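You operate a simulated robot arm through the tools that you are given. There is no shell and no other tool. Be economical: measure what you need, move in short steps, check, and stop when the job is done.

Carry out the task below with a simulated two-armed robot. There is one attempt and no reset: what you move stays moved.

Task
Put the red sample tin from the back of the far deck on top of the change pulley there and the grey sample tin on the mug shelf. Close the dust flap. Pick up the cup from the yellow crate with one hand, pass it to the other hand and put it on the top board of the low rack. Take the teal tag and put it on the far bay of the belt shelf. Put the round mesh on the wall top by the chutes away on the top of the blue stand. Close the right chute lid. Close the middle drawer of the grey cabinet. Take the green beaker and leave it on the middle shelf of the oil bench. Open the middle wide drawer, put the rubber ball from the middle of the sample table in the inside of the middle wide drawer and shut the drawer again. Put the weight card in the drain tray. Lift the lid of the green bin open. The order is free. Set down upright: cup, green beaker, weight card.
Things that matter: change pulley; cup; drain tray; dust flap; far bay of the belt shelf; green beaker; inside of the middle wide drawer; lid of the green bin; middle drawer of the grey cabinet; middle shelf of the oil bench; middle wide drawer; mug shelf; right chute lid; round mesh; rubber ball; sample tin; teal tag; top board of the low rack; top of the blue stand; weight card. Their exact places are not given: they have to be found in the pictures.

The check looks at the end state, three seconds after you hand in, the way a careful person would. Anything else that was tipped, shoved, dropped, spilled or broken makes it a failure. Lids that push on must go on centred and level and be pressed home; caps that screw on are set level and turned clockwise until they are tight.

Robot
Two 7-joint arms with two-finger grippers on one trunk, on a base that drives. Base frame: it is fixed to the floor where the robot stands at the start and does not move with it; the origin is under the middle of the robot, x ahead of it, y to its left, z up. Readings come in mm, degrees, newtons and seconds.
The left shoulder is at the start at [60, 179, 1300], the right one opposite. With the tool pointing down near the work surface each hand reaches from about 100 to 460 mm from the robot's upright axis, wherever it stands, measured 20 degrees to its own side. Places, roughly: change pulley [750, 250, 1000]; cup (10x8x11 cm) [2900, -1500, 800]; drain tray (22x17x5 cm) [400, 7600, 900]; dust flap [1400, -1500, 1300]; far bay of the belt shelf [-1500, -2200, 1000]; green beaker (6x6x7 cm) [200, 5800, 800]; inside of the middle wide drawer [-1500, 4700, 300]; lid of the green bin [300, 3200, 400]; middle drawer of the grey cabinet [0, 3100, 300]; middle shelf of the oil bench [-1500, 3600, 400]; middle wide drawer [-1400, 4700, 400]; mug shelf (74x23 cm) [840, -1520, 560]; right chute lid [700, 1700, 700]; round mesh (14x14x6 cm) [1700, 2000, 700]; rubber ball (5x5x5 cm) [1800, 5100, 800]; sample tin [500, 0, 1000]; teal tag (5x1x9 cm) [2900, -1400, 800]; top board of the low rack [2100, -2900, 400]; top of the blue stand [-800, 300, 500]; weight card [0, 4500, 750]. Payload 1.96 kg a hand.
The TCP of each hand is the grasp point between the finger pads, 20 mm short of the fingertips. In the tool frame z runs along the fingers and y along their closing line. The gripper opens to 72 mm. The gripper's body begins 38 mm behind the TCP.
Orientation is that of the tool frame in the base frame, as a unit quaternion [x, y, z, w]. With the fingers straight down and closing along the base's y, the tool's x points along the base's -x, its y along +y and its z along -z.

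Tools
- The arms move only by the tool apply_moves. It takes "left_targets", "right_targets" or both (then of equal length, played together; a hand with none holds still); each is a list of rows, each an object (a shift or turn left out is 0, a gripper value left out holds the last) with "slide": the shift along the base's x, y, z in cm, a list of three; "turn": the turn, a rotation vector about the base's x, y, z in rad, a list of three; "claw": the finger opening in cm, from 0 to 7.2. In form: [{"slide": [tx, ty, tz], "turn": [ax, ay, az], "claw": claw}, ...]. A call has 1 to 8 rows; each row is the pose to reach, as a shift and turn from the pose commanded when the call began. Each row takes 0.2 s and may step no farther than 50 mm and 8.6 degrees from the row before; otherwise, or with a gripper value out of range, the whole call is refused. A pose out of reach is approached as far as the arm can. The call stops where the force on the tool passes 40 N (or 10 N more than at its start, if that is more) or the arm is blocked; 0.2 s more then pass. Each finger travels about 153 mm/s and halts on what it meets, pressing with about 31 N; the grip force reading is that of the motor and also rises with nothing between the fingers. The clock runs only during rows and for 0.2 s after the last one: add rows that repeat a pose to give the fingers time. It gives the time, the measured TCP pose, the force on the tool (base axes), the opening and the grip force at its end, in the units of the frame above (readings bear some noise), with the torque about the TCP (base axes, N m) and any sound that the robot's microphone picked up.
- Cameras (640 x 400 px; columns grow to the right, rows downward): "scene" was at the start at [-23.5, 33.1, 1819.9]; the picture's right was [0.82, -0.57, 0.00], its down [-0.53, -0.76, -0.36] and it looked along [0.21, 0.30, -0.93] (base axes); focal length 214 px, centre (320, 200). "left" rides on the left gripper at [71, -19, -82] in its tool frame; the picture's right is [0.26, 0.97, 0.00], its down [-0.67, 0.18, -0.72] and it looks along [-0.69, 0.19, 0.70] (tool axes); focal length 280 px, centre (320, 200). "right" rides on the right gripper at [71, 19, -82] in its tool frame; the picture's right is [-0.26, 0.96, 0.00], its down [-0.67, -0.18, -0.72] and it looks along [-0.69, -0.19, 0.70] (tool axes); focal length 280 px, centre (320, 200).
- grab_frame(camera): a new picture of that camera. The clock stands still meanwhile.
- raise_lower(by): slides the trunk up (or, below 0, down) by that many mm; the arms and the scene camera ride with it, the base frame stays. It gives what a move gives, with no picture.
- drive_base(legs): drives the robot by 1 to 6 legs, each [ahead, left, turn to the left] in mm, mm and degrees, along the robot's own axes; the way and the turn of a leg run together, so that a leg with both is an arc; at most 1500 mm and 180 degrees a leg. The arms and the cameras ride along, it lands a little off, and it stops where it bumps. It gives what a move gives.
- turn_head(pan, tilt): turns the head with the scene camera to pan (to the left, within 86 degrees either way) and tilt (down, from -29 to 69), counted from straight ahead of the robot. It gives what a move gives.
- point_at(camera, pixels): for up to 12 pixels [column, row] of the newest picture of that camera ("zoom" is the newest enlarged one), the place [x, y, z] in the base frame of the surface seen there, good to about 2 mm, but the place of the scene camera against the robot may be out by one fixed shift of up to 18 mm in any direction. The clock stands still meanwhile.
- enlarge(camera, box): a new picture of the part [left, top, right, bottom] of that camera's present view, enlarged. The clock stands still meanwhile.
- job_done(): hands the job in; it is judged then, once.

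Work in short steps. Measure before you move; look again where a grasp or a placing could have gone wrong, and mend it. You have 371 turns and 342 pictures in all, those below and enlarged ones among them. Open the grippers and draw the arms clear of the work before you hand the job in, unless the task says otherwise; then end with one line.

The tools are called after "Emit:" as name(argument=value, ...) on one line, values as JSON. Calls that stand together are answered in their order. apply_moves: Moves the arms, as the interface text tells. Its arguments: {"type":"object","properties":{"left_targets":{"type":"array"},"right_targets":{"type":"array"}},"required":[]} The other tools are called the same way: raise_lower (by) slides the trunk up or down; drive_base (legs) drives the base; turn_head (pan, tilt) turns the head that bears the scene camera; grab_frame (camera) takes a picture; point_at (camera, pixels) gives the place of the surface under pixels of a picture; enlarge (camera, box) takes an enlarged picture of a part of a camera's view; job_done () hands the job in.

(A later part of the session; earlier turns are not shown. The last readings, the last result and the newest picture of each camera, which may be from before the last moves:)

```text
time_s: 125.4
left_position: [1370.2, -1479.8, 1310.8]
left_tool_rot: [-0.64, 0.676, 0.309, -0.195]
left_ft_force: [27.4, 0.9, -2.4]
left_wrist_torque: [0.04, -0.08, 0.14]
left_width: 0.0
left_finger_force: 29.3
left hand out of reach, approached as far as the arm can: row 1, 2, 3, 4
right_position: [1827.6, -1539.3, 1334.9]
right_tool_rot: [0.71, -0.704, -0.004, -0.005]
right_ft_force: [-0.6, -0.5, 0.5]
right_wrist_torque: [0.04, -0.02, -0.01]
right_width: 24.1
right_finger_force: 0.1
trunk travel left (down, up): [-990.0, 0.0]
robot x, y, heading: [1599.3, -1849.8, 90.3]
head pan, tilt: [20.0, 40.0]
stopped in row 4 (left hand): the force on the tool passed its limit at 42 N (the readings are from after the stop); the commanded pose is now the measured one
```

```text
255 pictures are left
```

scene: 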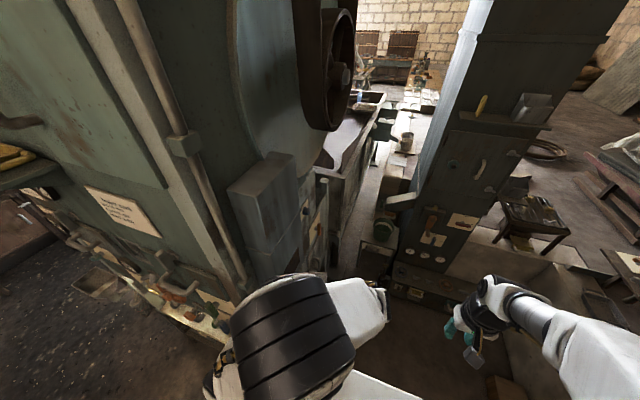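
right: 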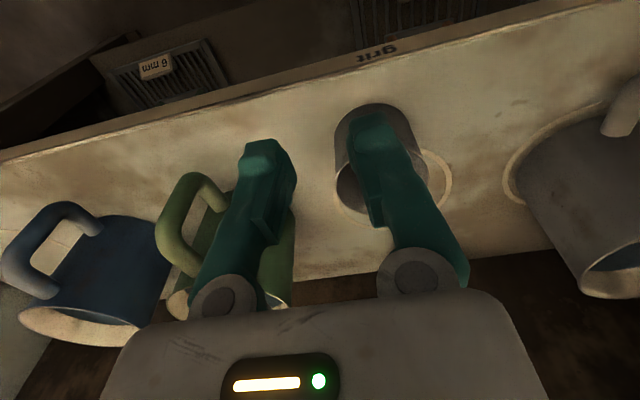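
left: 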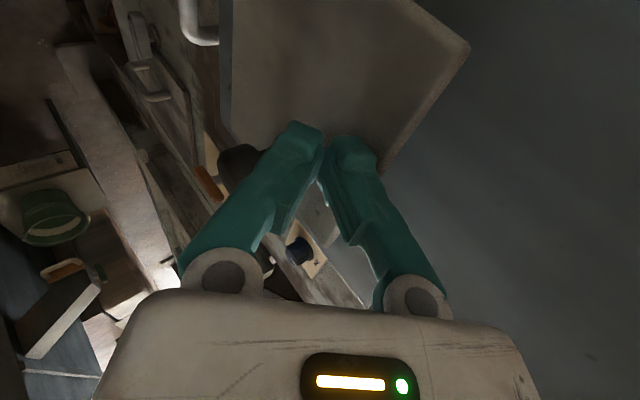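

27 N resistance. I back the hand off and check the flap.

Emit:
apply_moves(left_targets=[{"slide": [2, -0.5, 1]}, {"slide": [6, -1, 2]}, {"slide": [10, -2, 3]}, {"slide": [14, -4, 3]}, {"slide": [17, -7, 3]}])

Emit:
grab_frame(camera="left")

```text
time_s: 126.6
left_position: [1491.3, -1552.6, 1309.9]
left_tool_rot: [-0.642, 0.677, 0.306, -0.191]
left_ft_force: [-0.2, -0.4, -0.7]
left_wrist_torque: [0.02, 0.0, -0.01]
left_width: 0.0
left_finger_force: 29.8
left hand out of reach, approached as far as the arm can: row 3, 4, 5
right_position: [1822.7, -1538.5, 1336.0]
right_tool_rot: [0.71, -0.704, -0.002, -0.007]
right_ft_force: [1.3, -0.3, -0.6]
right_wrist_torque: [0.03, 0.02, -0.03]
right_width: 23.9
right_finger_force: 0.0
trunk travel left (down, up): [-990.0, 0.0]
robot x, y, heading: [1601.0, -1848.9, 90.4]
head pan, tilt: [20.0, 40.0]
```

```text
254 pictures are left
```

left: 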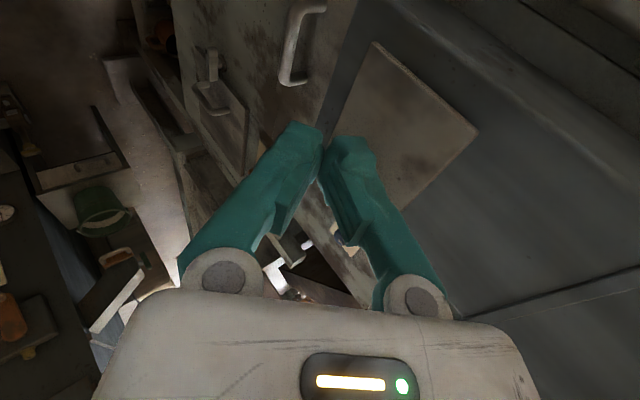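

Emit:
point_at(camera="left", pixels=[[400, 80], [465, 130], [375, 55], [410, 150], [360, 115], [490, 100], [480, 180], [330, 140]])

```text
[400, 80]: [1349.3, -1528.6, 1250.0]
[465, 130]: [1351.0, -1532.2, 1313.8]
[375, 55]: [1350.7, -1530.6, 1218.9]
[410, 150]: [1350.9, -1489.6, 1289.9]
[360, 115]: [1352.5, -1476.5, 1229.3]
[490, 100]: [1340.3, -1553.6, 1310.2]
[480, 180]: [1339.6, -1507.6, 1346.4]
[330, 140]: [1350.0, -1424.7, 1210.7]
```

Flap face is flush (x≈1350 throughout): closed. Now untilt the left hand, back away and face +x toward the crate.

Emit:
apply_moves(left_targets=[{"slide": [1, -2, 1], "turn": [0, -0.14, 0]}, {"slide": [2, -4, 2], "turn": [0, -0.28, 0]}, {"slide": [3, -6, 3], "turn": [0, -0.42, 0]}, {"slide": [3, -8, 4], "turn": [0, -0.56, 0]}, {"slide": [3, -10, 4], "turn": [0, -0.7, 0]}])

Emit:
drive_base(legs=[[-280, 0, 0], [0, 0, -90]])

Emit:
turn_head(pan=0, tilt=30)

Emit:
grab_frame(camera="scene")

```text
time_s: 127.8
left_position: [1565.0, -1603.2, 1357.3]
left_tool_rot: [0.71, -0.699, -0.068, -0.045]
left_ft_force: [-0.8, 0.0, -0.8]
left_wrist_torque: [-0.01, 0.01, -0.01]
left_width: 0.0
left_finger_force: 30.0
left hand out of reach, approached as far as the arm can: row 2, 3, 4, 5
right_position: [1819.4, -1536.4, 1334.9]
right_tool_rot: [0.709, -0.705, -0.002, -0.007]
right_ft_force: [-0.4, 0.1, -0.5]
right_wrist_torque: [-0.02, 0.03, -0.03]
right_width: 23.9
right_finger_force: 0.2
trunk travel left (down, up): [-990.0, 0.0]
robot x, y, heading: [1598.1, -1847.6, 90.7]
head pan, tilt: [20.0, 40.0]
```

```text
time_s: 133.6
left_position: [1846.4, -2093.3, 1356.7]
left_tool_rot: [-0.001, 0.997, 0.017, 0.08]
left_ft_force: [0.1, 0.4, 0.8]
left_wrist_torque: [-0.02, 0.03, 0.01]
left_width: 0.0
left_finger_force: 29.6
right_position: [1912.5, -2349.8, 1335.8]
right_tool_rot: [0.002, 1.0, -0.004, 0.005]
right_ft_force: [-0.5, 0.4, -0.3]
right_wrist_torque: [0.01, 0.02, 0.02]
right_width: 24.2
right_finger_force: 0.0
trunk travel left (down, up): [-990.0, 0.0]
robot x, y, heading: [1598.8, -2126.8, -0.3]
head pan, tilt: [20.0, 40.0]
```

```text
time_s: 134.4
left_position: [1845.8, -2093.2, 1356.7]
left_tool_rot: [-0.001, 0.997, 0.017, 0.08]
left_ft_force: [-0.1, -1.0, 0.1]
left_wrist_torque: [0.01, 0.01, -0.02]
left_width: 0.0
left_finger_force: 29.4
right_position: [1911.7, -2350.1, 1335.2]
right_tool_rot: [0.002, 1.0, -0.003, 0.006]
right_ft_force: [-0.1, 0.5, -0.1]
right_wrist_torque: [0.04, 0.02, 0.0]
right_width: 24.1
right_finger_force: 0.0
trunk travel left (down, up): [-990.0, 0.0]
robot x, y, heading: [1600.6, -2126.2, -0.3]
head pan, tilt: [0.0, 30.0]
```

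```text
253 pictures are left
```

scene: 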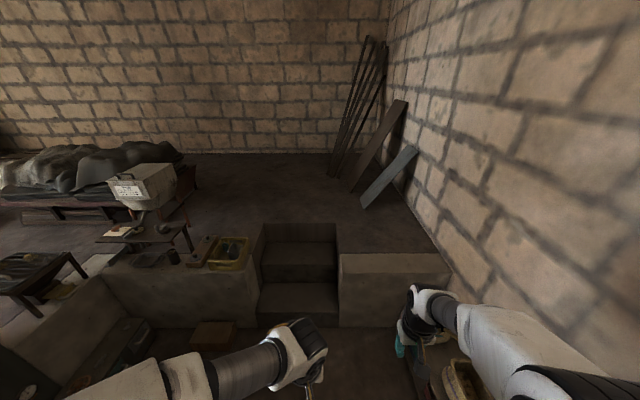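

Emit:
enlarge(camera="scene", box=[70, 170, 270, 295])

Emit:
point_at(camera="zoom", pixels=[[515, 240], [480, 290], [560, 305], [540, 260], [440, 250], [400, 330], [500, 400], [330, 285], [430, 395], [560, 230]])

```text
3.20 times, centred on (170, 232) of scene
```

zoom: 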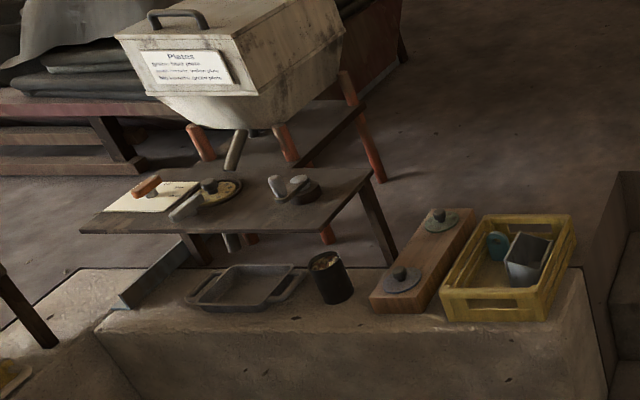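

```text
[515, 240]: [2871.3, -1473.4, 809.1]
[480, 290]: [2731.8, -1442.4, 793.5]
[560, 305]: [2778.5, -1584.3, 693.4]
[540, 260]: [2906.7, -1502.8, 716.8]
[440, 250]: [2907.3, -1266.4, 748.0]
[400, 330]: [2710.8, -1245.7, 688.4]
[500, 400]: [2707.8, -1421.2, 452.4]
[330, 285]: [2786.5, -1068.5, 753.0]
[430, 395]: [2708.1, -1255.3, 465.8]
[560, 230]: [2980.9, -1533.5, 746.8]
```

The crate holds a cup and a teal round-topped tag. I check floor obstacles (brown box at (210,335)) before approaching.

Emit:
point_at(camera="scene", pixels=[[210, 325], [210, 345], [190, 335], [235, 335], [130, 350], [100, 365], [270, 320], [330, 350], [60, 330], [420, 340], [450, 370]])

```text
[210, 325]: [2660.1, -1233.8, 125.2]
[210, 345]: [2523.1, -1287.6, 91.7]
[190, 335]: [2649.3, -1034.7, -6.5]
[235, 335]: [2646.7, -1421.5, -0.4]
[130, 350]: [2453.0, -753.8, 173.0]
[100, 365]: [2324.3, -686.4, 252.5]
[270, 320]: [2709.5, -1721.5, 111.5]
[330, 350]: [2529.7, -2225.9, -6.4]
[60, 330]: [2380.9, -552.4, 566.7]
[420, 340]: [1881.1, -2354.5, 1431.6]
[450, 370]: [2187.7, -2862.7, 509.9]
```

The brown box on the floor ends at y≈-1400. I'll stand at about (2450,-1690).

Emit:
drive_base(legs=[[840, 436, 0]])

Emit:
raise_lower(by=-200)

Emit:
turn_head(pan=20, tilt=55)

Emit:
grab_frame(camera="scene")

```text
time_s: 139.4
left_position: [2690.6, -1665.2, 1357.4]
left_tool_rot: [0.0, 0.997, 0.017, 0.081]
left_ft_force: [0.1, -0.7, -0.1]
left_wrist_torque: [-0.02, -0.01, 0.0]
left_width: 0.0
left_finger_force: 29.4
right_position: [2755.0, -1921.9, 1335.0]
right_tool_rot: [0.003, 1.0, -0.004, 0.006]
right_ft_force: [0.4, -0.2, -0.1]
right_wrist_torque: [-0.01, -0.03, 0.01]
right_width: 23.9
right_finger_force: 0.0
trunk travel left (down, up): [-990.0, 0.0]
robot x, y, heading: [2448.4, -1696.8, -0.6]
head pan, tilt: [0.0, 30.0]
```

```text
time_s: 141.5
left_position: [2692.4, -1664.7, 1157.2]
left_tool_rot: [0.0, 0.997, 0.017, 0.08]
left_ft_force: [0.0, 1.0, -1.2]
left_wrist_torque: [0.0, 0.07, 0.03]
left_width: 0.3
left_finger_force: 29.5
right_position: [2755.3, -1920.9, 1136.2]
right_tool_rot: [0.002, 1.0, -0.004, 0.005]
right_ft_force: [-0.3, -0.1, 0.2]
right_wrist_torque: [0.02, 0.02, -0.02]
right_width: 23.8
right_finger_force: 0.0
trunk travel left (down, up): [-790.0, 200.0]
robot x, y, heading: [2449.0, -1696.0, -0.3]
head pan, tilt: [0.0, 30.0]
```

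```text
time_s: 142.4
left_position: [2692.9, -1665.2, 1158.4]
left_tool_rot: [0.001, 0.997, 0.017, 0.08]
left_ft_force: [0.4, -0.6, -0.1]
left_wrist_torque: [0.01, 0.02, -0.02]
left_width: 0.1
left_finger_force: 29.4
right_position: [2756.6, -1920.7, 1136.0]
right_tool_rot: [0.003, 1.0, -0.004, 0.005]
right_ft_force: [0.4, 0.9, -0.5]
right_wrist_torque: [-0.01, -0.01, 0.0]
right_width: 24.0
right_finger_force: 0.1
trunk travel left (down, up): [-790.0, 200.0]
robot x, y, heading: [2442.6, -1698.5, -0.3]
head pan, tilt: [20.0, 55.0]
```

```text
251 pictures are left
```

scene: 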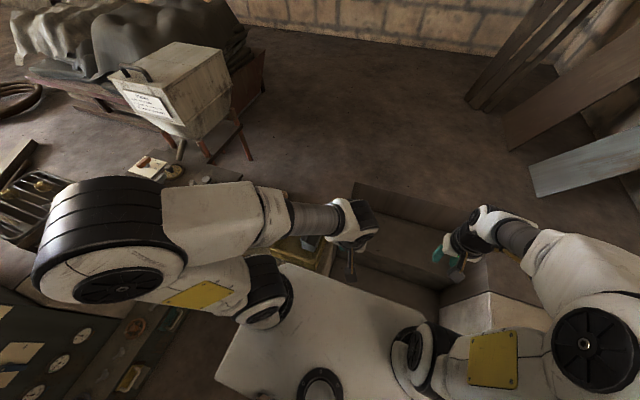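

Straighten the left tool, open it, and swing the left hand left over the crate.

Emit:
apply_moves(left_targets=[{"slide": [0, 3, 0], "turn": [-0.01, 0.05, 0], "claw": 7.2}, {"slide": [0, 7, 0], "turn": [-0.02, 0.1, 0]}, {"slide": [0, 11, 0], "turn": [-0.034, 0.16, 0]}, {"slide": [0, 15, 0], "turn": [-0.034, 0.16, 0]}])

Emit:
grab_frame(camera="left")

Emit:
grab_frame(camera="scene")

```text
time_s: 143.4
left_position: [2725.2, -1511.6, 1153.1]
left_tool_rot: [0.001, 1.0, -0.001, -0.001]
left_ft_force: [0.3, 0.9, -0.5]
left_wrist_torque: [-0.03, 0.02, 0.0]
left_width: 72.1
left_finger_force: 0.1
left hand out of reach, approached as far as the arm can: row 1, 2, 3, 4
right_position: [2757.2, -1919.4, 1134.9]
right_tool_rot: [0.003, 1.0, -0.004, 0.005]
right_ft_force: [-0.8, -0.3, 0.4]
right_wrist_torque: [-0.02, -0.03, -0.03]
right_width: 24.0
right_finger_force: 0.0
trunk travel left (down, up): [-790.0, 200.0]
robot x, y, heading: [2444.2, -1693.6, -0.4]
head pan, tilt: [20.0, 55.0]
```

```text
250 pictures are left
```

left: 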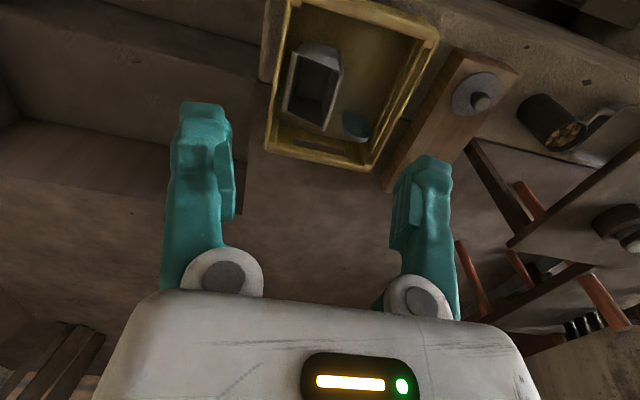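

```text
249 pictures are left
```

scene: 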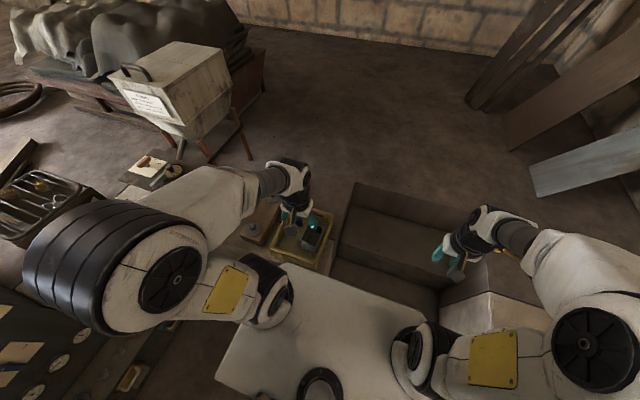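

Enlarge the crate in the left camera.

Emit:
enlarge(camera="left", box=[250, 0, 450, 125])

Emit:
enlarge(camera="left", box=[250, 60, 450, 185])

Emit:
point_at(camera="zoom", pixels=[[120, 10], [125, 180], [225, 215], [270, 30], [290, 60], [200, 60], [360, 200], [330, 165], [375, 170], [300, 240], [480, 60], [360, 340]])

```text
3.20 times, centred on (350, 62) of left
```

zoom: 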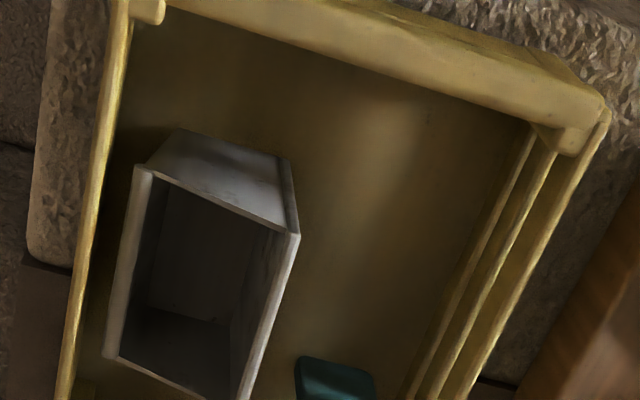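

```text
3.20 times, centred on (350, 122) of left
```

zoom: 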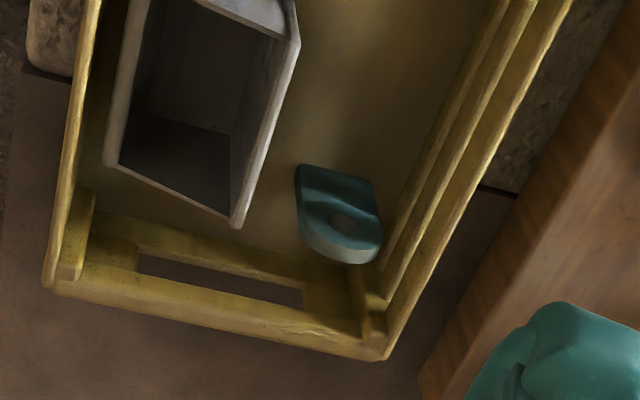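

```text
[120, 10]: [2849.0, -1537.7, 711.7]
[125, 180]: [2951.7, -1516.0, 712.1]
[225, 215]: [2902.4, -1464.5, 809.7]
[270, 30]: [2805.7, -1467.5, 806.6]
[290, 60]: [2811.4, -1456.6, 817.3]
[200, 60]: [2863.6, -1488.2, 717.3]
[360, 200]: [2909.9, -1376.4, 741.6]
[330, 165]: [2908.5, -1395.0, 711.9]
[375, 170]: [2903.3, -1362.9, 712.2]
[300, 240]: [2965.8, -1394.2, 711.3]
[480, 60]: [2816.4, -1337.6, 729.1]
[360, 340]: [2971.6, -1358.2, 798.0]
```

Emit:
point_at(camera="zoom", pixels=[[296, 35], [266, 140], [238, 222], [110, 158], [135, 80], [170, 195], [262, 110]])

```text
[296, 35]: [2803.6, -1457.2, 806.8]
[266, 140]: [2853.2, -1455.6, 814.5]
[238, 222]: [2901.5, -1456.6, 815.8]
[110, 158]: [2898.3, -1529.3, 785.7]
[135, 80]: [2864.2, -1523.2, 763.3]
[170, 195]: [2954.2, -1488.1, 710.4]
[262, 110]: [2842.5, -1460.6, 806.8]
```

Left wall of the rectangular cup: y≈-1457, x 2800–2902, rim z 816. Lower the trunk 150 and bring the left hand above that wall with claw 3 cm.

Emit:
raise_lower(by=-150)

Emit:
apply_moves(left_targets=[{"slide": [4, 2, -2], "claw": 3}, {"slide": [8, 4, -4], "claw": 3}, {"slide": [12.7, 5.3, -5], "claw": 3}, {"slide": [12.7, 5.3, -10]}, {"slide": [12.7, 5.3, -14]}])

Emit:
grab_frame(camera="left")

```text
time_s: 145.2
left_position: [2725.5, -1513.6, 1003.6]
left_tool_rot: [0.0, 1.0, -0.001, 0.001]
left_ft_force: [-0.3, -0.2, 0.0]
left_wrist_torque: [-0.03, 0.02, -0.05]
left_width: 72.1
left_finger_force: 0.0
right_position: [2755.4, -1921.0, 985.2]
right_tool_rot: [0.002, 1.0, -0.003, 0.005]
right_ft_force: [-0.3, -0.4, 0.0]
right_wrist_torque: [0.03, 0.01, 0.0]
right_width: 24.0
right_finger_force: 0.1
trunk travel left (down, up): [-640.0, 350.0]
robot x, y, heading: [2450.8, -1693.7, -0.5]
head pan, tilt: [20.0, 55.0]
```

```text
time_s: 146.4
left_position: [2853.3, -1460.4, 864.1]
left_tool_rot: [0.0, 1.0, -0.001, -0.001]
left_ft_force: [0.1, -0.5, -0.5]
left_wrist_torque: [0.0, -0.01, 0.0]
left_width: 29.9
left_finger_force: 0.0
right_position: [2757.1, -1920.3, 985.0]
right_tool_rot: [0.003, 1.0, -0.004, 0.005]
right_ft_force: [0.4, 0.2, -0.1]
right_wrist_torque: [0.01, 0.0, 0.0]
right_width: 23.9
right_finger_force: 0.1
trunk travel left (down, up): [-640.0, 350.0]
robot x, y, heading: [2447.5, -1697.1, -0.6]
head pan, tilt: [20.0, 55.0]
```

```text
246 pictures are left
```

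left: 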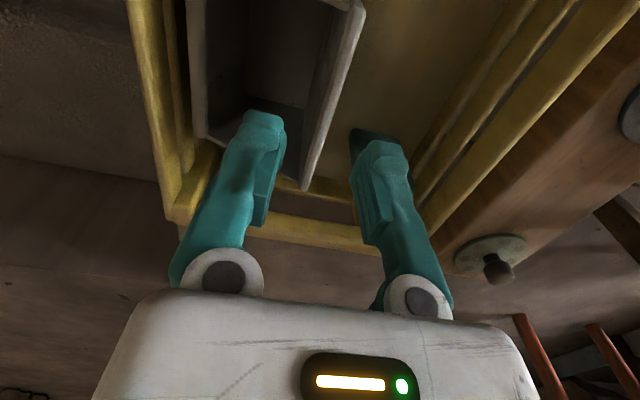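

Emit:
point_at(camera="left", pixels=[[307, 185], [325, 130], [350, 40], [265, 125], [380, 150], [200, 130]])

```text
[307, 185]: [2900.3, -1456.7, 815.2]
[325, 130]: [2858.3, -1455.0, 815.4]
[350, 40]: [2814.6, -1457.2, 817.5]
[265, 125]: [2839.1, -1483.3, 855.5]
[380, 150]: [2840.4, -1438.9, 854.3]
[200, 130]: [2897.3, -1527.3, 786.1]
```

Well centred. Descend 60 mm, close, and lift.

Emit:
apply_moves(left_targets=[{"slide": [0, 0.2, -3]}, {"slide": [0, 0.2, -6]}, {"slide": [0, 0.2, -6], "claw": 0}, {"slide": [0, 0.2, -6], "claw": 0}, {"slide": [0, 0.2, -6], "claw": 0}, {"slide": [0, 0.2, -4]}, {"slide": [0, 0.2, 1]}, {"slide": [0, 0.2, 6]}])

Emit:
grab_frame(camera="left")

```text
time_s: 148.2
left_position: [2853.2, -1457.5, 924.4]
left_tool_rot: [0.001, 1.0, 0.001, -0.001]
left_ft_force: [0.3, 0.3, -2.2]
left_wrist_torque: [0.04, -0.02, 0.01]
left_width: 6.0
left_finger_force: 30.7
right_position: [2756.1, -1920.1, 985.5]
right_tool_rot: [0.002, 1.0, -0.003, 0.006]
right_ft_force: [-0.5, 0.2, 0.0]
right_wrist_torque: [-0.02, 0.02, 0.0]
right_width: 23.7
right_finger_force: 0.1
trunk travel left (down, up): [-640.0, 350.0]
robot x, y, heading: [2449.9, -1693.9, -0.6]
head pan, tilt: [20.0, 55.0]
```

```text
245 pictures are left
```

left: 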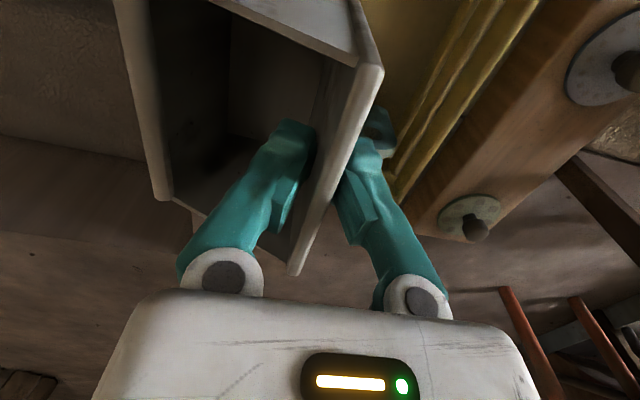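

Cup held by its left wall. For the hand-over I bring it in front of the robot: y −20 cm, up 6 cm.

Emit:
apply_moves(left_targets=[{"slide": [0, 0, 4]}, {"slide": [-1, -4, 6]}, {"slide": [-2, -8, 6]}, {"slide": [-3, -12, 6]}, {"slide": [-4, -16, 6]}, {"slide": [-5, -19, 6]}])

Emit:
apply_moves(right_targets=[{"slide": [-1, -1, 4], "turn": [0.12, 0, 0], "claw": 3}, {"slide": [-1, -1, 8], "turn": [0.24, 0, 0]}, {"slide": [0, 2, 10], "turn": [0.24, 0, 0]}, {"slide": [0, 6, 10], "turn": [0.24, 0, 0]}])

Emit:
grab_frame(camera="right")

Emit:
grab_frame(camera="scene")

```text
time_s: 149.6
left_position: [2801.9, -1648.7, 984.8]
left_tool_rot: [0.0, 1.0, 0.0, -0.002]
left_ft_force: [0.4, -0.6, -1.2]
left_wrist_torque: [0.04, -0.04, 0.04]
left_width: 6.0
left_finger_force: 30.8
right_position: [2757.2, -1920.7, 985.4]
right_tool_rot: [0.002, 1.0, -0.003, 0.005]
right_ft_force: [-0.2, -0.1, 0.2]
right_wrist_torque: [-0.03, 0.0, 0.02]
right_width: 24.3
right_finger_force: 0.0
trunk travel left (down, up): [-640.0, 350.0]
robot x, y, heading: [2449.6, -1698.3, -0.2]
head pan, tilt: [20.0, 55.0]
```

```text
time_s: 150.6
left_position: [2802.6, -1648.3, 984.1]
left_tool_rot: [0.001, 1.0, -0.001, 0.001]
left_ft_force: [-1.2, -0.4, -1.6]
left_wrist_torque: [0.05, 0.02, -0.02]
left_width: 5.9
left_finger_force: 31.4
right_position: [2767.7, -1857.8, 1033.0]
right_tool_rot: [0.003, 0.993, 0.115, 0.008]
right_ft_force: [0.3, -0.4, -0.8]
right_wrist_torque: [0.01, 0.02, 0.02]
right_width: 30.4
right_finger_force: 0.2
right hand out of reach, approached as far as the arm can: row 1, 2, 3, 4
trunk travel left (down, up): [-640.0, 350.0]
robot x, y, heading: [2450.2, -1693.9, -0.2]
head pan, tilt: [20.0, 55.0]
```

```text
244 pictures are left
```

right: 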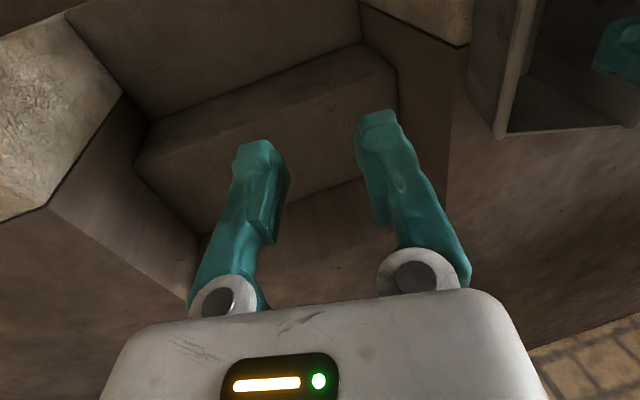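

```text
243 pictures are left
```

scene: 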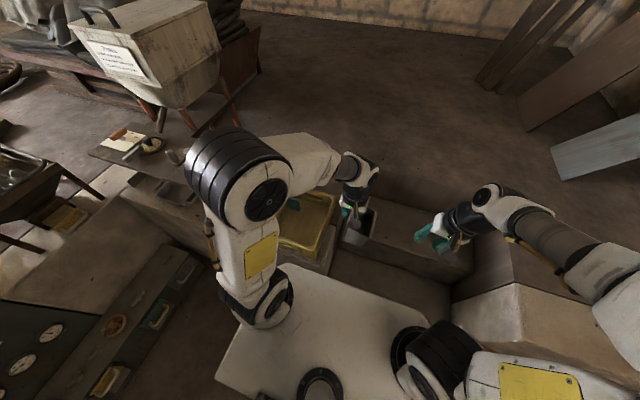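

Emit:
point_at(camera="right", pixels=[[499, 133], [505, 110], [510, 80], [516, 50], [522, 20], [560, 133], [620, 128], [478, 60]])

```text
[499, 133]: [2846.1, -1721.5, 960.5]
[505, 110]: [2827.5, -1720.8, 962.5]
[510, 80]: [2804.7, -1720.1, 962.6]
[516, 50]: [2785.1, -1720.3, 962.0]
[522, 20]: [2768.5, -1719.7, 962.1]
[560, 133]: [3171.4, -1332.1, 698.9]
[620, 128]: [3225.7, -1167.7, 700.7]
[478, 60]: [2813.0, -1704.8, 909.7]
```

Emit:
enlarge(camera="scene", box=[320, 140, 480, 240])

Emit:
enlarge(camera="right", box=[440, 0, 640, 125])

```text
4.00 times, centred on (400, 190) of scene
```

zoom: 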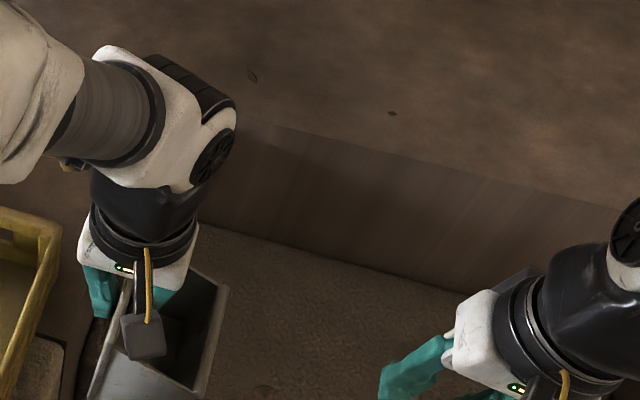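

```text
3.20 times, centred on (540, 62) of right
```

zoom: 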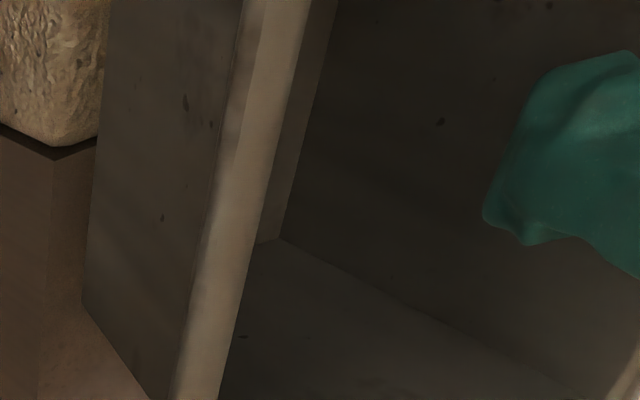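

Emit:
point_at(camera="zoom", pixels=[[90, 290], [150, 290], [190, 290], [215, 290], [110, 100], [200, 100], [260, 60], [270, 245], [450, 340], [300, 300], [400, 100], [600, 390]])

```text
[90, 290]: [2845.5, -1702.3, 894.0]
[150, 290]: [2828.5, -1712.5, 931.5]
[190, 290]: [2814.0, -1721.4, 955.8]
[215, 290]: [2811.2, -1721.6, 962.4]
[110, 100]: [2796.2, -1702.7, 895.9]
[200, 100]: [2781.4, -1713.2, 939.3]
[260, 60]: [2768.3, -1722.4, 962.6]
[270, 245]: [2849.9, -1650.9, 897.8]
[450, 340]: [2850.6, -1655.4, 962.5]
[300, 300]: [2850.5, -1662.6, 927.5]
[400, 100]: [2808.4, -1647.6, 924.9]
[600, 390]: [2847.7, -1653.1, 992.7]
```

The cup has a tall left wall and a lower, 16°-slanted right wall; its bottom is level. The right hand (rolled 14°) fits that wall. Move to a start point above it.

Emit:
apply_moves(right_targets=[{"slide": [2, 3.5, 0]}, {"slide": [4, 7, 0]}, {"slide": [5.2, 10, -0.5]}, {"slide": [5.2, 12.5, -1.4]}])

Emit:
grab_frame(camera="right")

```text
time_s: 151.6
left_position: [2802.6, -1647.5, 984.7]
left_tool_rot: [0.001, 1.0, -0.001, -0.001]
left_ft_force: [0.5, -0.4, -1.7]
left_wrist_torque: [0.04, 0.0, 0.0]
left_width: 6.0
left_finger_force: 30.8
right_position: [2821.6, -1732.5, 1019.2]
right_tool_rot: [0.004, 0.993, 0.116, 0.005]
right_ft_force: [-1.0, -1.3, 0.3]
right_wrist_torque: [0.01, 0.04, 0.02]
right_width: 30.0
right_finger_force: 0.0
trunk travel left (down, up): [-640.0, 350.0]
robot x, y, heading: [2450.7, -1695.1, -0.3]
head pan, tilt: [20.0, 55.0]
```

```text
240 pictures are left
```

right: 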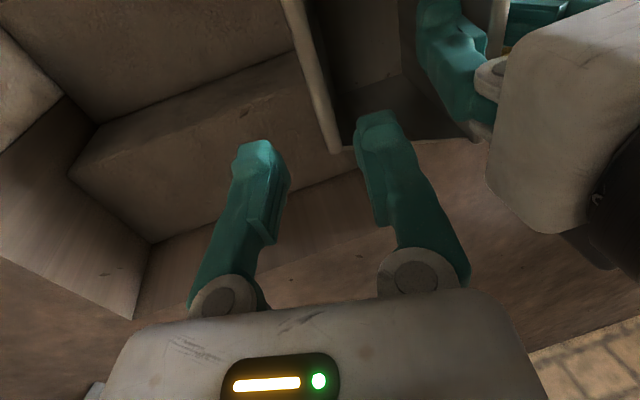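

The wall lies between the fingers. Advance along the wall and close.

Emit:
apply_moves(right_targets=[{"slide": [0, 0.8, -3.4]}, {"slide": [0, 1.6, -6.6]}, {"slide": [0, 1.6, -6.6], "claw": 0}, {"slide": [0, 1.6, -6.6], "claw": 0}, {"slide": [0, 1.6, -6.6], "claw": 0}])

Emit:
grab_frame(camera="right")

```text
time_s: 152.8
left_position: [2803.9, -1648.8, 984.6]
left_tool_rot: [0.001, 1.0, -0.001, 0.0]
left_ft_force: [6.4, -25.2, -14.7]
left_wrist_torque: [-0.22, 0.05, -0.02]
left_width: 6.0
left_finger_force: 30.9
right_position: [2820.1, -1717.2, 952.6]
right_tool_rot: [0.002, 0.993, 0.117, 0.005]
right_ft_force: [-5.2, 25.4, 12.3]
right_wrist_torque: [0.33, -0.01, -0.01]
right_width: 7.6
right_finger_force: 30.7
trunk travel left (down, up): [-640.0, 350.0]
robot x, y, heading: [2446.9, -1695.8, -0.4]
head pan, tilt: [20.0, 55.0]
```

```text
239 pictures are left
```

right: 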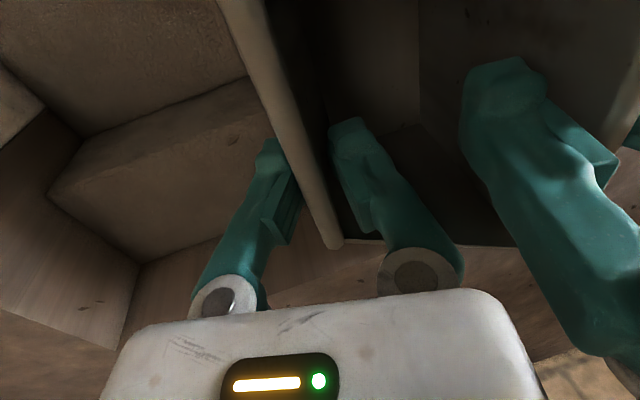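

Right hand grips the wall. Now open the left and draw it straight up.

Emit:
apply_moves(left_targets=[{"claw": 1.5}, {"claw": 3}, {"claw": 3}, {"slide": [0, 0.3, 3]}, {"slide": [0, 0.3, 7]}, {"slide": [0, 3, 10]}, {"slide": [0, 8, 10]}])

Emit:
grab_frame(camera="right")

Emit:
grab_frame(camera="left")

```text
time_s: 154.4
left_position: [2802.8, -1565.1, 1028.9]
left_tool_rot: [0.0, 1.0, -0.002, 0.004]
left_ft_force: [-0.7, 0.4, 0.3]
left_wrist_torque: [-0.07, -0.04, -0.02]
left_width: 30.0
left_finger_force: 0.0
left hand out of reach, approached as far as the arm can: row 5, 6, 7
right_position: [2820.0, -1716.7, 953.7]
right_tool_rot: [0.004, 0.993, 0.114, 0.005]
right_ft_force: [1.1, 0.1, 0.1]
right_wrist_torque: [-0.08, 0.03, -0.01]
right_width: 7.7
right_finger_force: 30.7
trunk travel left (down, up): [-640.0, 350.0]
robot x, y, heading: [2446.3, -1695.0, -0.1]
head pan, tilt: [20.0, 55.0]
```

```text
238 pictures are left
```

right: 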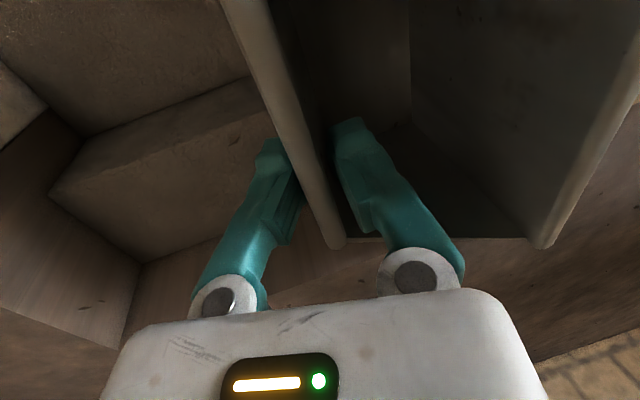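

```text
237 pictures are left
```

left: 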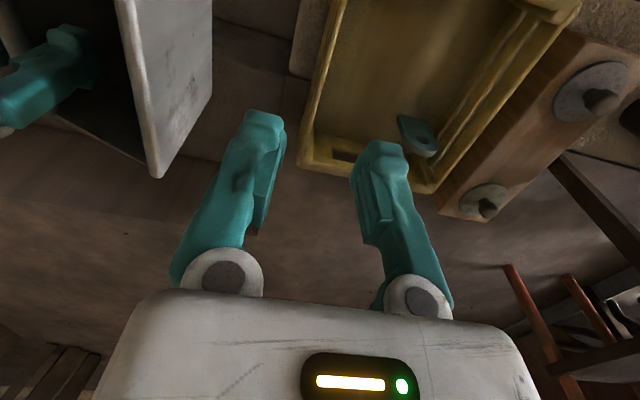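

Hand-over done. Shift the right hand aside and bring the left over the tag.

Emit:
apply_moves(left_targets=[{"slide": [1, 4, 0]}, {"slide": [2, 8, 0]}, {"slide": [3, 12, -2]}, {"slide": [4, 16, -5]}, {"slide": [4, 17, -9]}], right_targets=[{"slide": [0, -2, 2]}, {"slide": [-1, -5, 4]}, {"slide": [-2, -8, 5]}, {"slide": [-3, -11, 5]}, {"slide": [-4, -13, 5]}])

Emit:
grab_frame(camera="left")

Emit:
enlarge(camera="left", box=[250, 40, 450, 165])

```text
refused: row 4 steps farther than a row can; nothing moved
```

```text
236 pictures are left
```

left: 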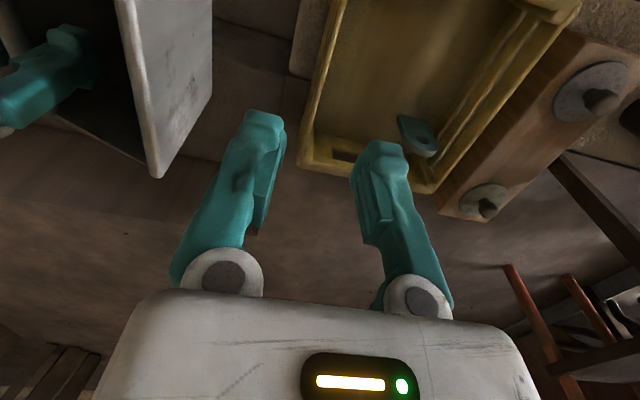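

```text
3.20 times, centred on (350, 102) of left
```

zoom: 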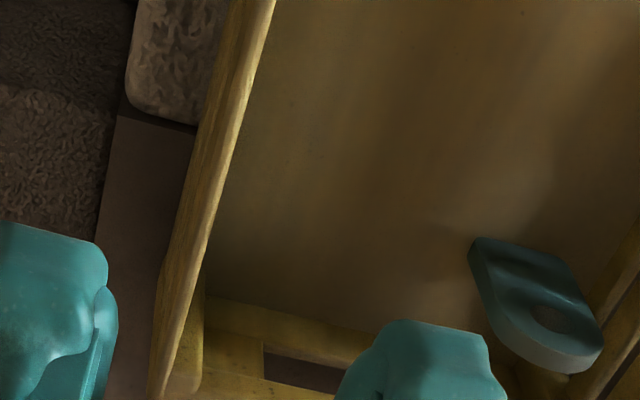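

Emit:
apply_moves(left_targets=[{"slide": [1, 4, 0]}, {"slide": [2, 8, 0]}, {"slide": [3, 12, -1]}, {"slide": [4, 16, -3]}, {"slide": [4, 17, -7]}], right_targets=[{"slide": [0, -2, 2]}, {"slide": [-1, -5, 4]}, {"slide": [-2, -8, 5]}, {"slide": [-3, -11, 5]}, {"slide": [-4, -13, 5]}])

Emit:
enlarge(camera="left", box=[150, 0, 470, 200])

```text
time_s: 155.6
left_position: [2842.2, -1398.0, 958.0]
left_tool_rot: [0.001, 1.0, 0.001, 0.0]
left_ft_force: [-0.7, -0.3, 0.9]
left_wrist_torque: [0.0, -0.01, 0.01]
left_width: 29.9
left_finger_force: 0.1
right_position: [2780.2, -1846.8, 1003.8]
right_tool_rot: [0.003, 0.993, 0.115, 0.004]
right_ft_force: [-0.1, 0.0, -2.4]
right_wrist_torque: [-0.07, -0.02, 0.02]
right_width: 7.6
right_finger_force: 31.1
trunk travel left (down, up): [-640.0, 350.0]
robot x, y, heading: [2448.7, -1697.6, -0.2]
head pan, tilt: [20.0, 55.0]
```

```text
2.00 times, centred on (310, 100) of left
```

zoom: 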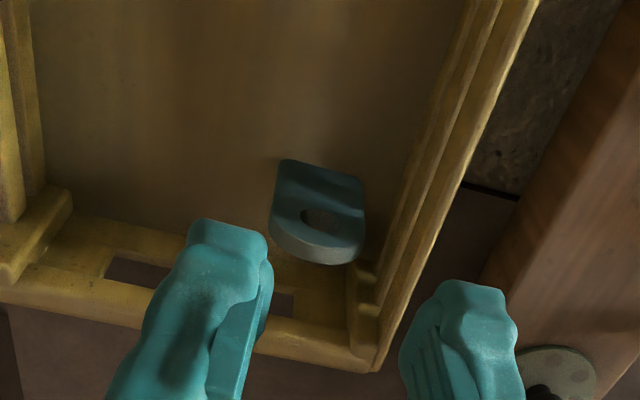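

Emit:
point_at(camera="zoom", pixels=[[285, 168], [355, 183], [280, 205], [355, 210], [285, 228], [350, 238], [300, 250], [345, 260], [320, 195], [370, 270], [240, 180], [320, 248]])

```text
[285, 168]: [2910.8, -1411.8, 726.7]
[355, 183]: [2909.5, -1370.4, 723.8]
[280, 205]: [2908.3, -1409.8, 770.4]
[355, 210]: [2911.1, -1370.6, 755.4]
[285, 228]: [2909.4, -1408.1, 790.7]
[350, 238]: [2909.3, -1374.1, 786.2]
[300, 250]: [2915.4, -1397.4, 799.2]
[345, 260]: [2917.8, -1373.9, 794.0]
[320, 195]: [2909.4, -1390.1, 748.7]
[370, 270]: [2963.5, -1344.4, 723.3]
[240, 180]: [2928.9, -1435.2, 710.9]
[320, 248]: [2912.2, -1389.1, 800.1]
```

Emit:
point_at(camera="zoom", pixels=[[390, 240], [400, 250], [410, 230], [400, 225], [430, 240], [420, 200], [405, 200], [395, 260], [385, 225]])

```text
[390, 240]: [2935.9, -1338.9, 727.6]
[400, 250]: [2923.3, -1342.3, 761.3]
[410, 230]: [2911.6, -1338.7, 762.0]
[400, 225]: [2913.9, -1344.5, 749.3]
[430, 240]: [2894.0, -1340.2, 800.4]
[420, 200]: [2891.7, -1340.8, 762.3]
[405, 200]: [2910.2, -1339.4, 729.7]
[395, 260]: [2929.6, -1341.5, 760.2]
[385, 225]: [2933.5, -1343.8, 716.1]
```

Tag stands upright: centre (2914,-1391), 42 wide in y, top z 800. Grip it across y with claw 5.8.

Emit:
apply_moves(left_targets=[{"slide": [3, 0.4, -3], "claw": 5.8}, {"slide": [6, 0.7, -6], "claw": 5.8}, {"slide": [7.2, 0.7, -9]}, {"slide": [7.2, 0.7, -12]}])

Emit:
grab_frame(camera="left")

```text
time_s: 156.6
left_position: [2914.2, -1390.9, 837.5]
left_tool_rot: [0.0, 1.0, -0.001, 0.0]
left_ft_force: [0.4, 0.0, 0.0]
left_wrist_torque: [0.0, -0.01, -0.01]
left_width: 57.9
left_finger_force: 0.0
right_position: [2781.6, -1846.2, 1002.2]
right_tool_rot: [0.003, 0.993, 0.115, 0.005]
right_ft_force: [-0.7, 1.2, -2.2]
right_wrist_torque: [-0.03, -0.01, 0.02]
right_width: 7.4
right_finger_force: 31.3
trunk travel left (down, up): [-640.0, 350.0]
robot x, y, heading: [2445.6, -1694.5, -0.3]
head pan, tilt: [20.0, 55.0]
```

```text
233 pictures are left
```

left: 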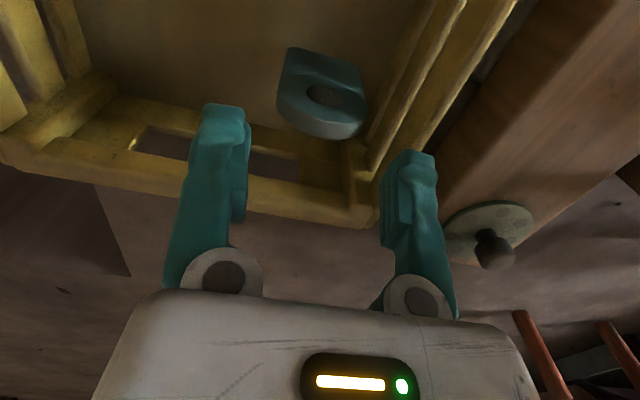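

Emit:
apply_moves(left_targets=[{"slide": [0, 0, -2.5]}, {"slide": [0, 0, -5.4]}, {"slide": [0, 0, -5.4], "claw": 3}, {"slide": [0, 0, -5.4], "claw": 3}, {"slide": [0, 0, -5.4], "claw": 3}])

Emit:
grab_frame(camera="left")

```text
time_s: 157.8
left_position: [2915.3, -1390.7, 785.6]
left_tool_rot: [0.001, 1.0, 0.0, 0.001]
left_ft_force: [1.8, 1.3, 14.1]
left_wrist_torque: [0.09, -0.17, 0.01]
left_width: 48.7
left_finger_force: 30.8
right_position: [2779.5, -1848.5, 1004.1]
right_tool_rot: [0.004, 0.993, 0.115, 0.006]
right_ft_force: [0.8, -0.5, -2.2]
right_wrist_torque: [-0.08, -0.02, -0.02]
right_width: 7.6
right_finger_force: 30.7
trunk travel left (down, up): [-640.0, 350.0]
robot x, y, heading: [2446.7, -1695.8, -0.0]
head pan, tilt: [20.0, 55.0]
```

```text
232 pictures are left
```

left: 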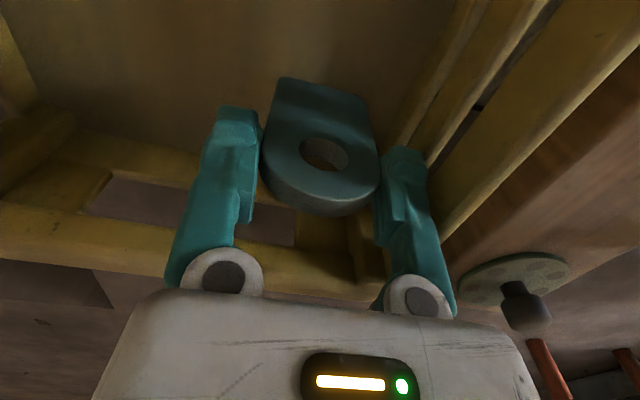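

Tag gripped. Lift it clear of the crate.

Emit:
apply_moves(left_targets=[{"slide": [0, 0, 2]}, {"slide": [0, 0, 6]}, {"slide": [0, 0, 11]}, {"slide": [-3, 0, 15]}, {"slide": [-7, 0, 18]}])

Emit:
grab_frame(camera="left")

Emit:
grab_frame(camera="right")

```text
time_s: 159.0
left_position: [2842.8, -1392.7, 965.5]
left_tool_rot: [0.001, 1.0, 0.0, 0.0]
left_ft_force: [-0.4, -0.3, -0.5]
left_wrist_torque: [0.01, -0.02, 0.0]
left_width: 48.7
left_finger_force: 31.0
right_position: [2779.7, -1846.7, 1004.3]
right_tool_rot: [0.005, 0.993, 0.116, 0.005]
right_ft_force: [-0.6, 0.4, -1.3]
right_wrist_torque: [0.0, -0.06, 0.0]
right_width: 7.4
right_finger_force: 30.6
trunk travel left (down, up): [-640.0, 350.0]
robot x, y, heading: [2447.2, -1696.1, -0.6]
head pan, tilt: [20.0, 55.0]
```

```text
231 pictures are left
```

left: 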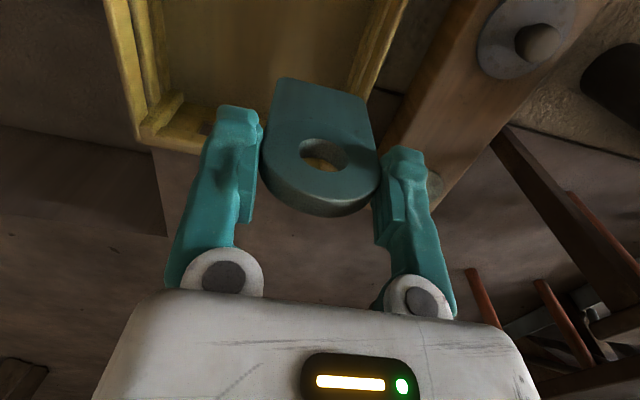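

```text
230 pictures are left
```

right: 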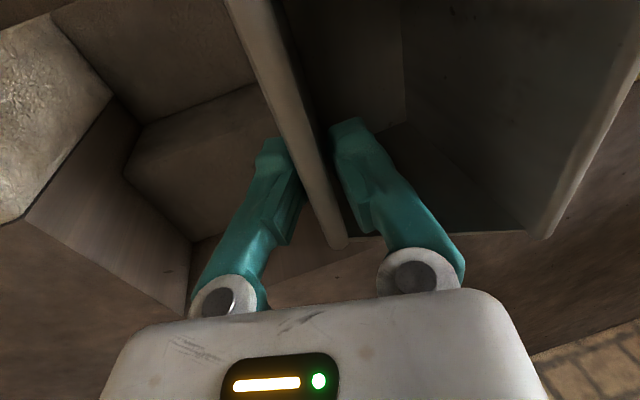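

Both held. Drive back, right, and turn to face the low rack by the right wall.

Emit:
drive_base(legs=[[-400, 0, 0], [0, -500, 0], [0, 0, -90]])

Emit:
turn_head(pan=0, tilt=45)

Emit:
grab_frame(camera="scene")

```text
time_s: 167.8
left_position: [2350.3, -2589.4, 965.2]
left_tool_rot: [0.71, 0.704, -0.001, 0.0]
left_ft_force: [-0.3, -0.4, 0.1]
left_wrist_torque: [-0.03, 0.01, -0.04]
left_width: 48.5
left_finger_force: 31.0
right_position: [1895.7, -2523.2, 1003.4]
right_tool_rot: [0.707, 0.698, 0.078, 0.086]
right_ft_force: [-0.1, 0.6, -0.8]
right_wrist_torque: [-0.02, 0.04, -0.02]
right_width: 7.4
right_finger_force: 30.9
trunk travel left (down, up): [-640.0, 350.0]
robot x, y, heading: [2047.5, -2192.8, -90.7]
head pan, tilt: [20.0, 55.0]
```

```text
time_s: 168.7
left_position: [2351.7, -2589.1, 965.2]
left_tool_rot: [0.709, 0.705, -0.001, 0.0]
left_ft_force: [0.1, 0.4, -0.2]
left_wrist_torque: [0.0, 0.01, 0.0]
left_width: 48.4
left_finger_force: 30.8
right_position: [1894.9, -2521.7, 1003.6]
right_tool_rot: [0.706, 0.698, 0.078, 0.085]
right_ft_force: [0.4, -0.3, -2.0]
right_wrist_torque: [-0.01, 0.05, 0.02]
right_width: 7.8
right_finger_force: 31.3
trunk travel left (down, up): [-640.0, 350.0]
robot x, y, heading: [2043.4, -2190.3, -90.6]
head pan, tilt: [0.0, 45.0]
```

```text
229 pictures are left
```

scene: 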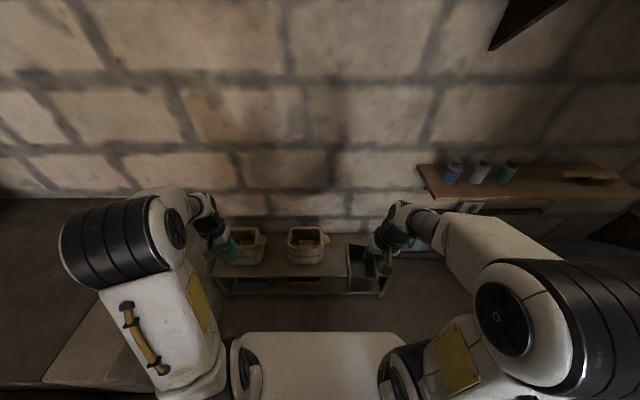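

Emit:
enlarge(camera="scene", box=[190, 190, 430, 340])

Emit:
point_at(camera="zoom", pixels=[[230, 200], [230, 230], [70, 215], [130, 220], [300, 190], [390, 220], [420, 160], [150, 120], [310, 120], [500, 200], [360, 160]])

```text
2.67 times, centred on (310, 265) of scene
```

zoom: 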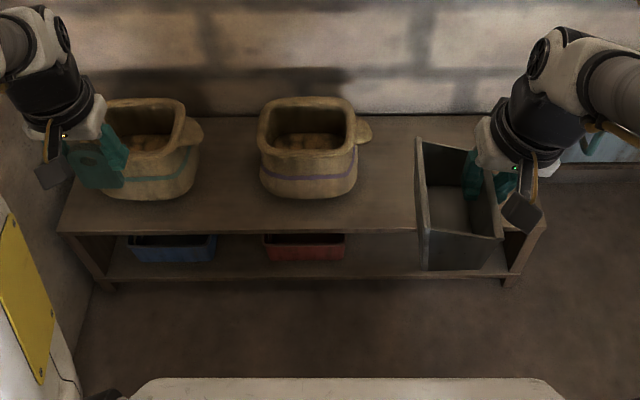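

```text
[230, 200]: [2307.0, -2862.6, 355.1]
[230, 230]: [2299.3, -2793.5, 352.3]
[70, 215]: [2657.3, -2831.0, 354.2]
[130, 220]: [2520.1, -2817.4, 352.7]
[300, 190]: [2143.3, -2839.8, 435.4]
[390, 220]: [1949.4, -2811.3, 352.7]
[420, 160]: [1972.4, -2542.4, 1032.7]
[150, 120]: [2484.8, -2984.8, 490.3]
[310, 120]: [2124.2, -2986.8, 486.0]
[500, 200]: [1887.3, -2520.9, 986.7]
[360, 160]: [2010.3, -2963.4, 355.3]
```

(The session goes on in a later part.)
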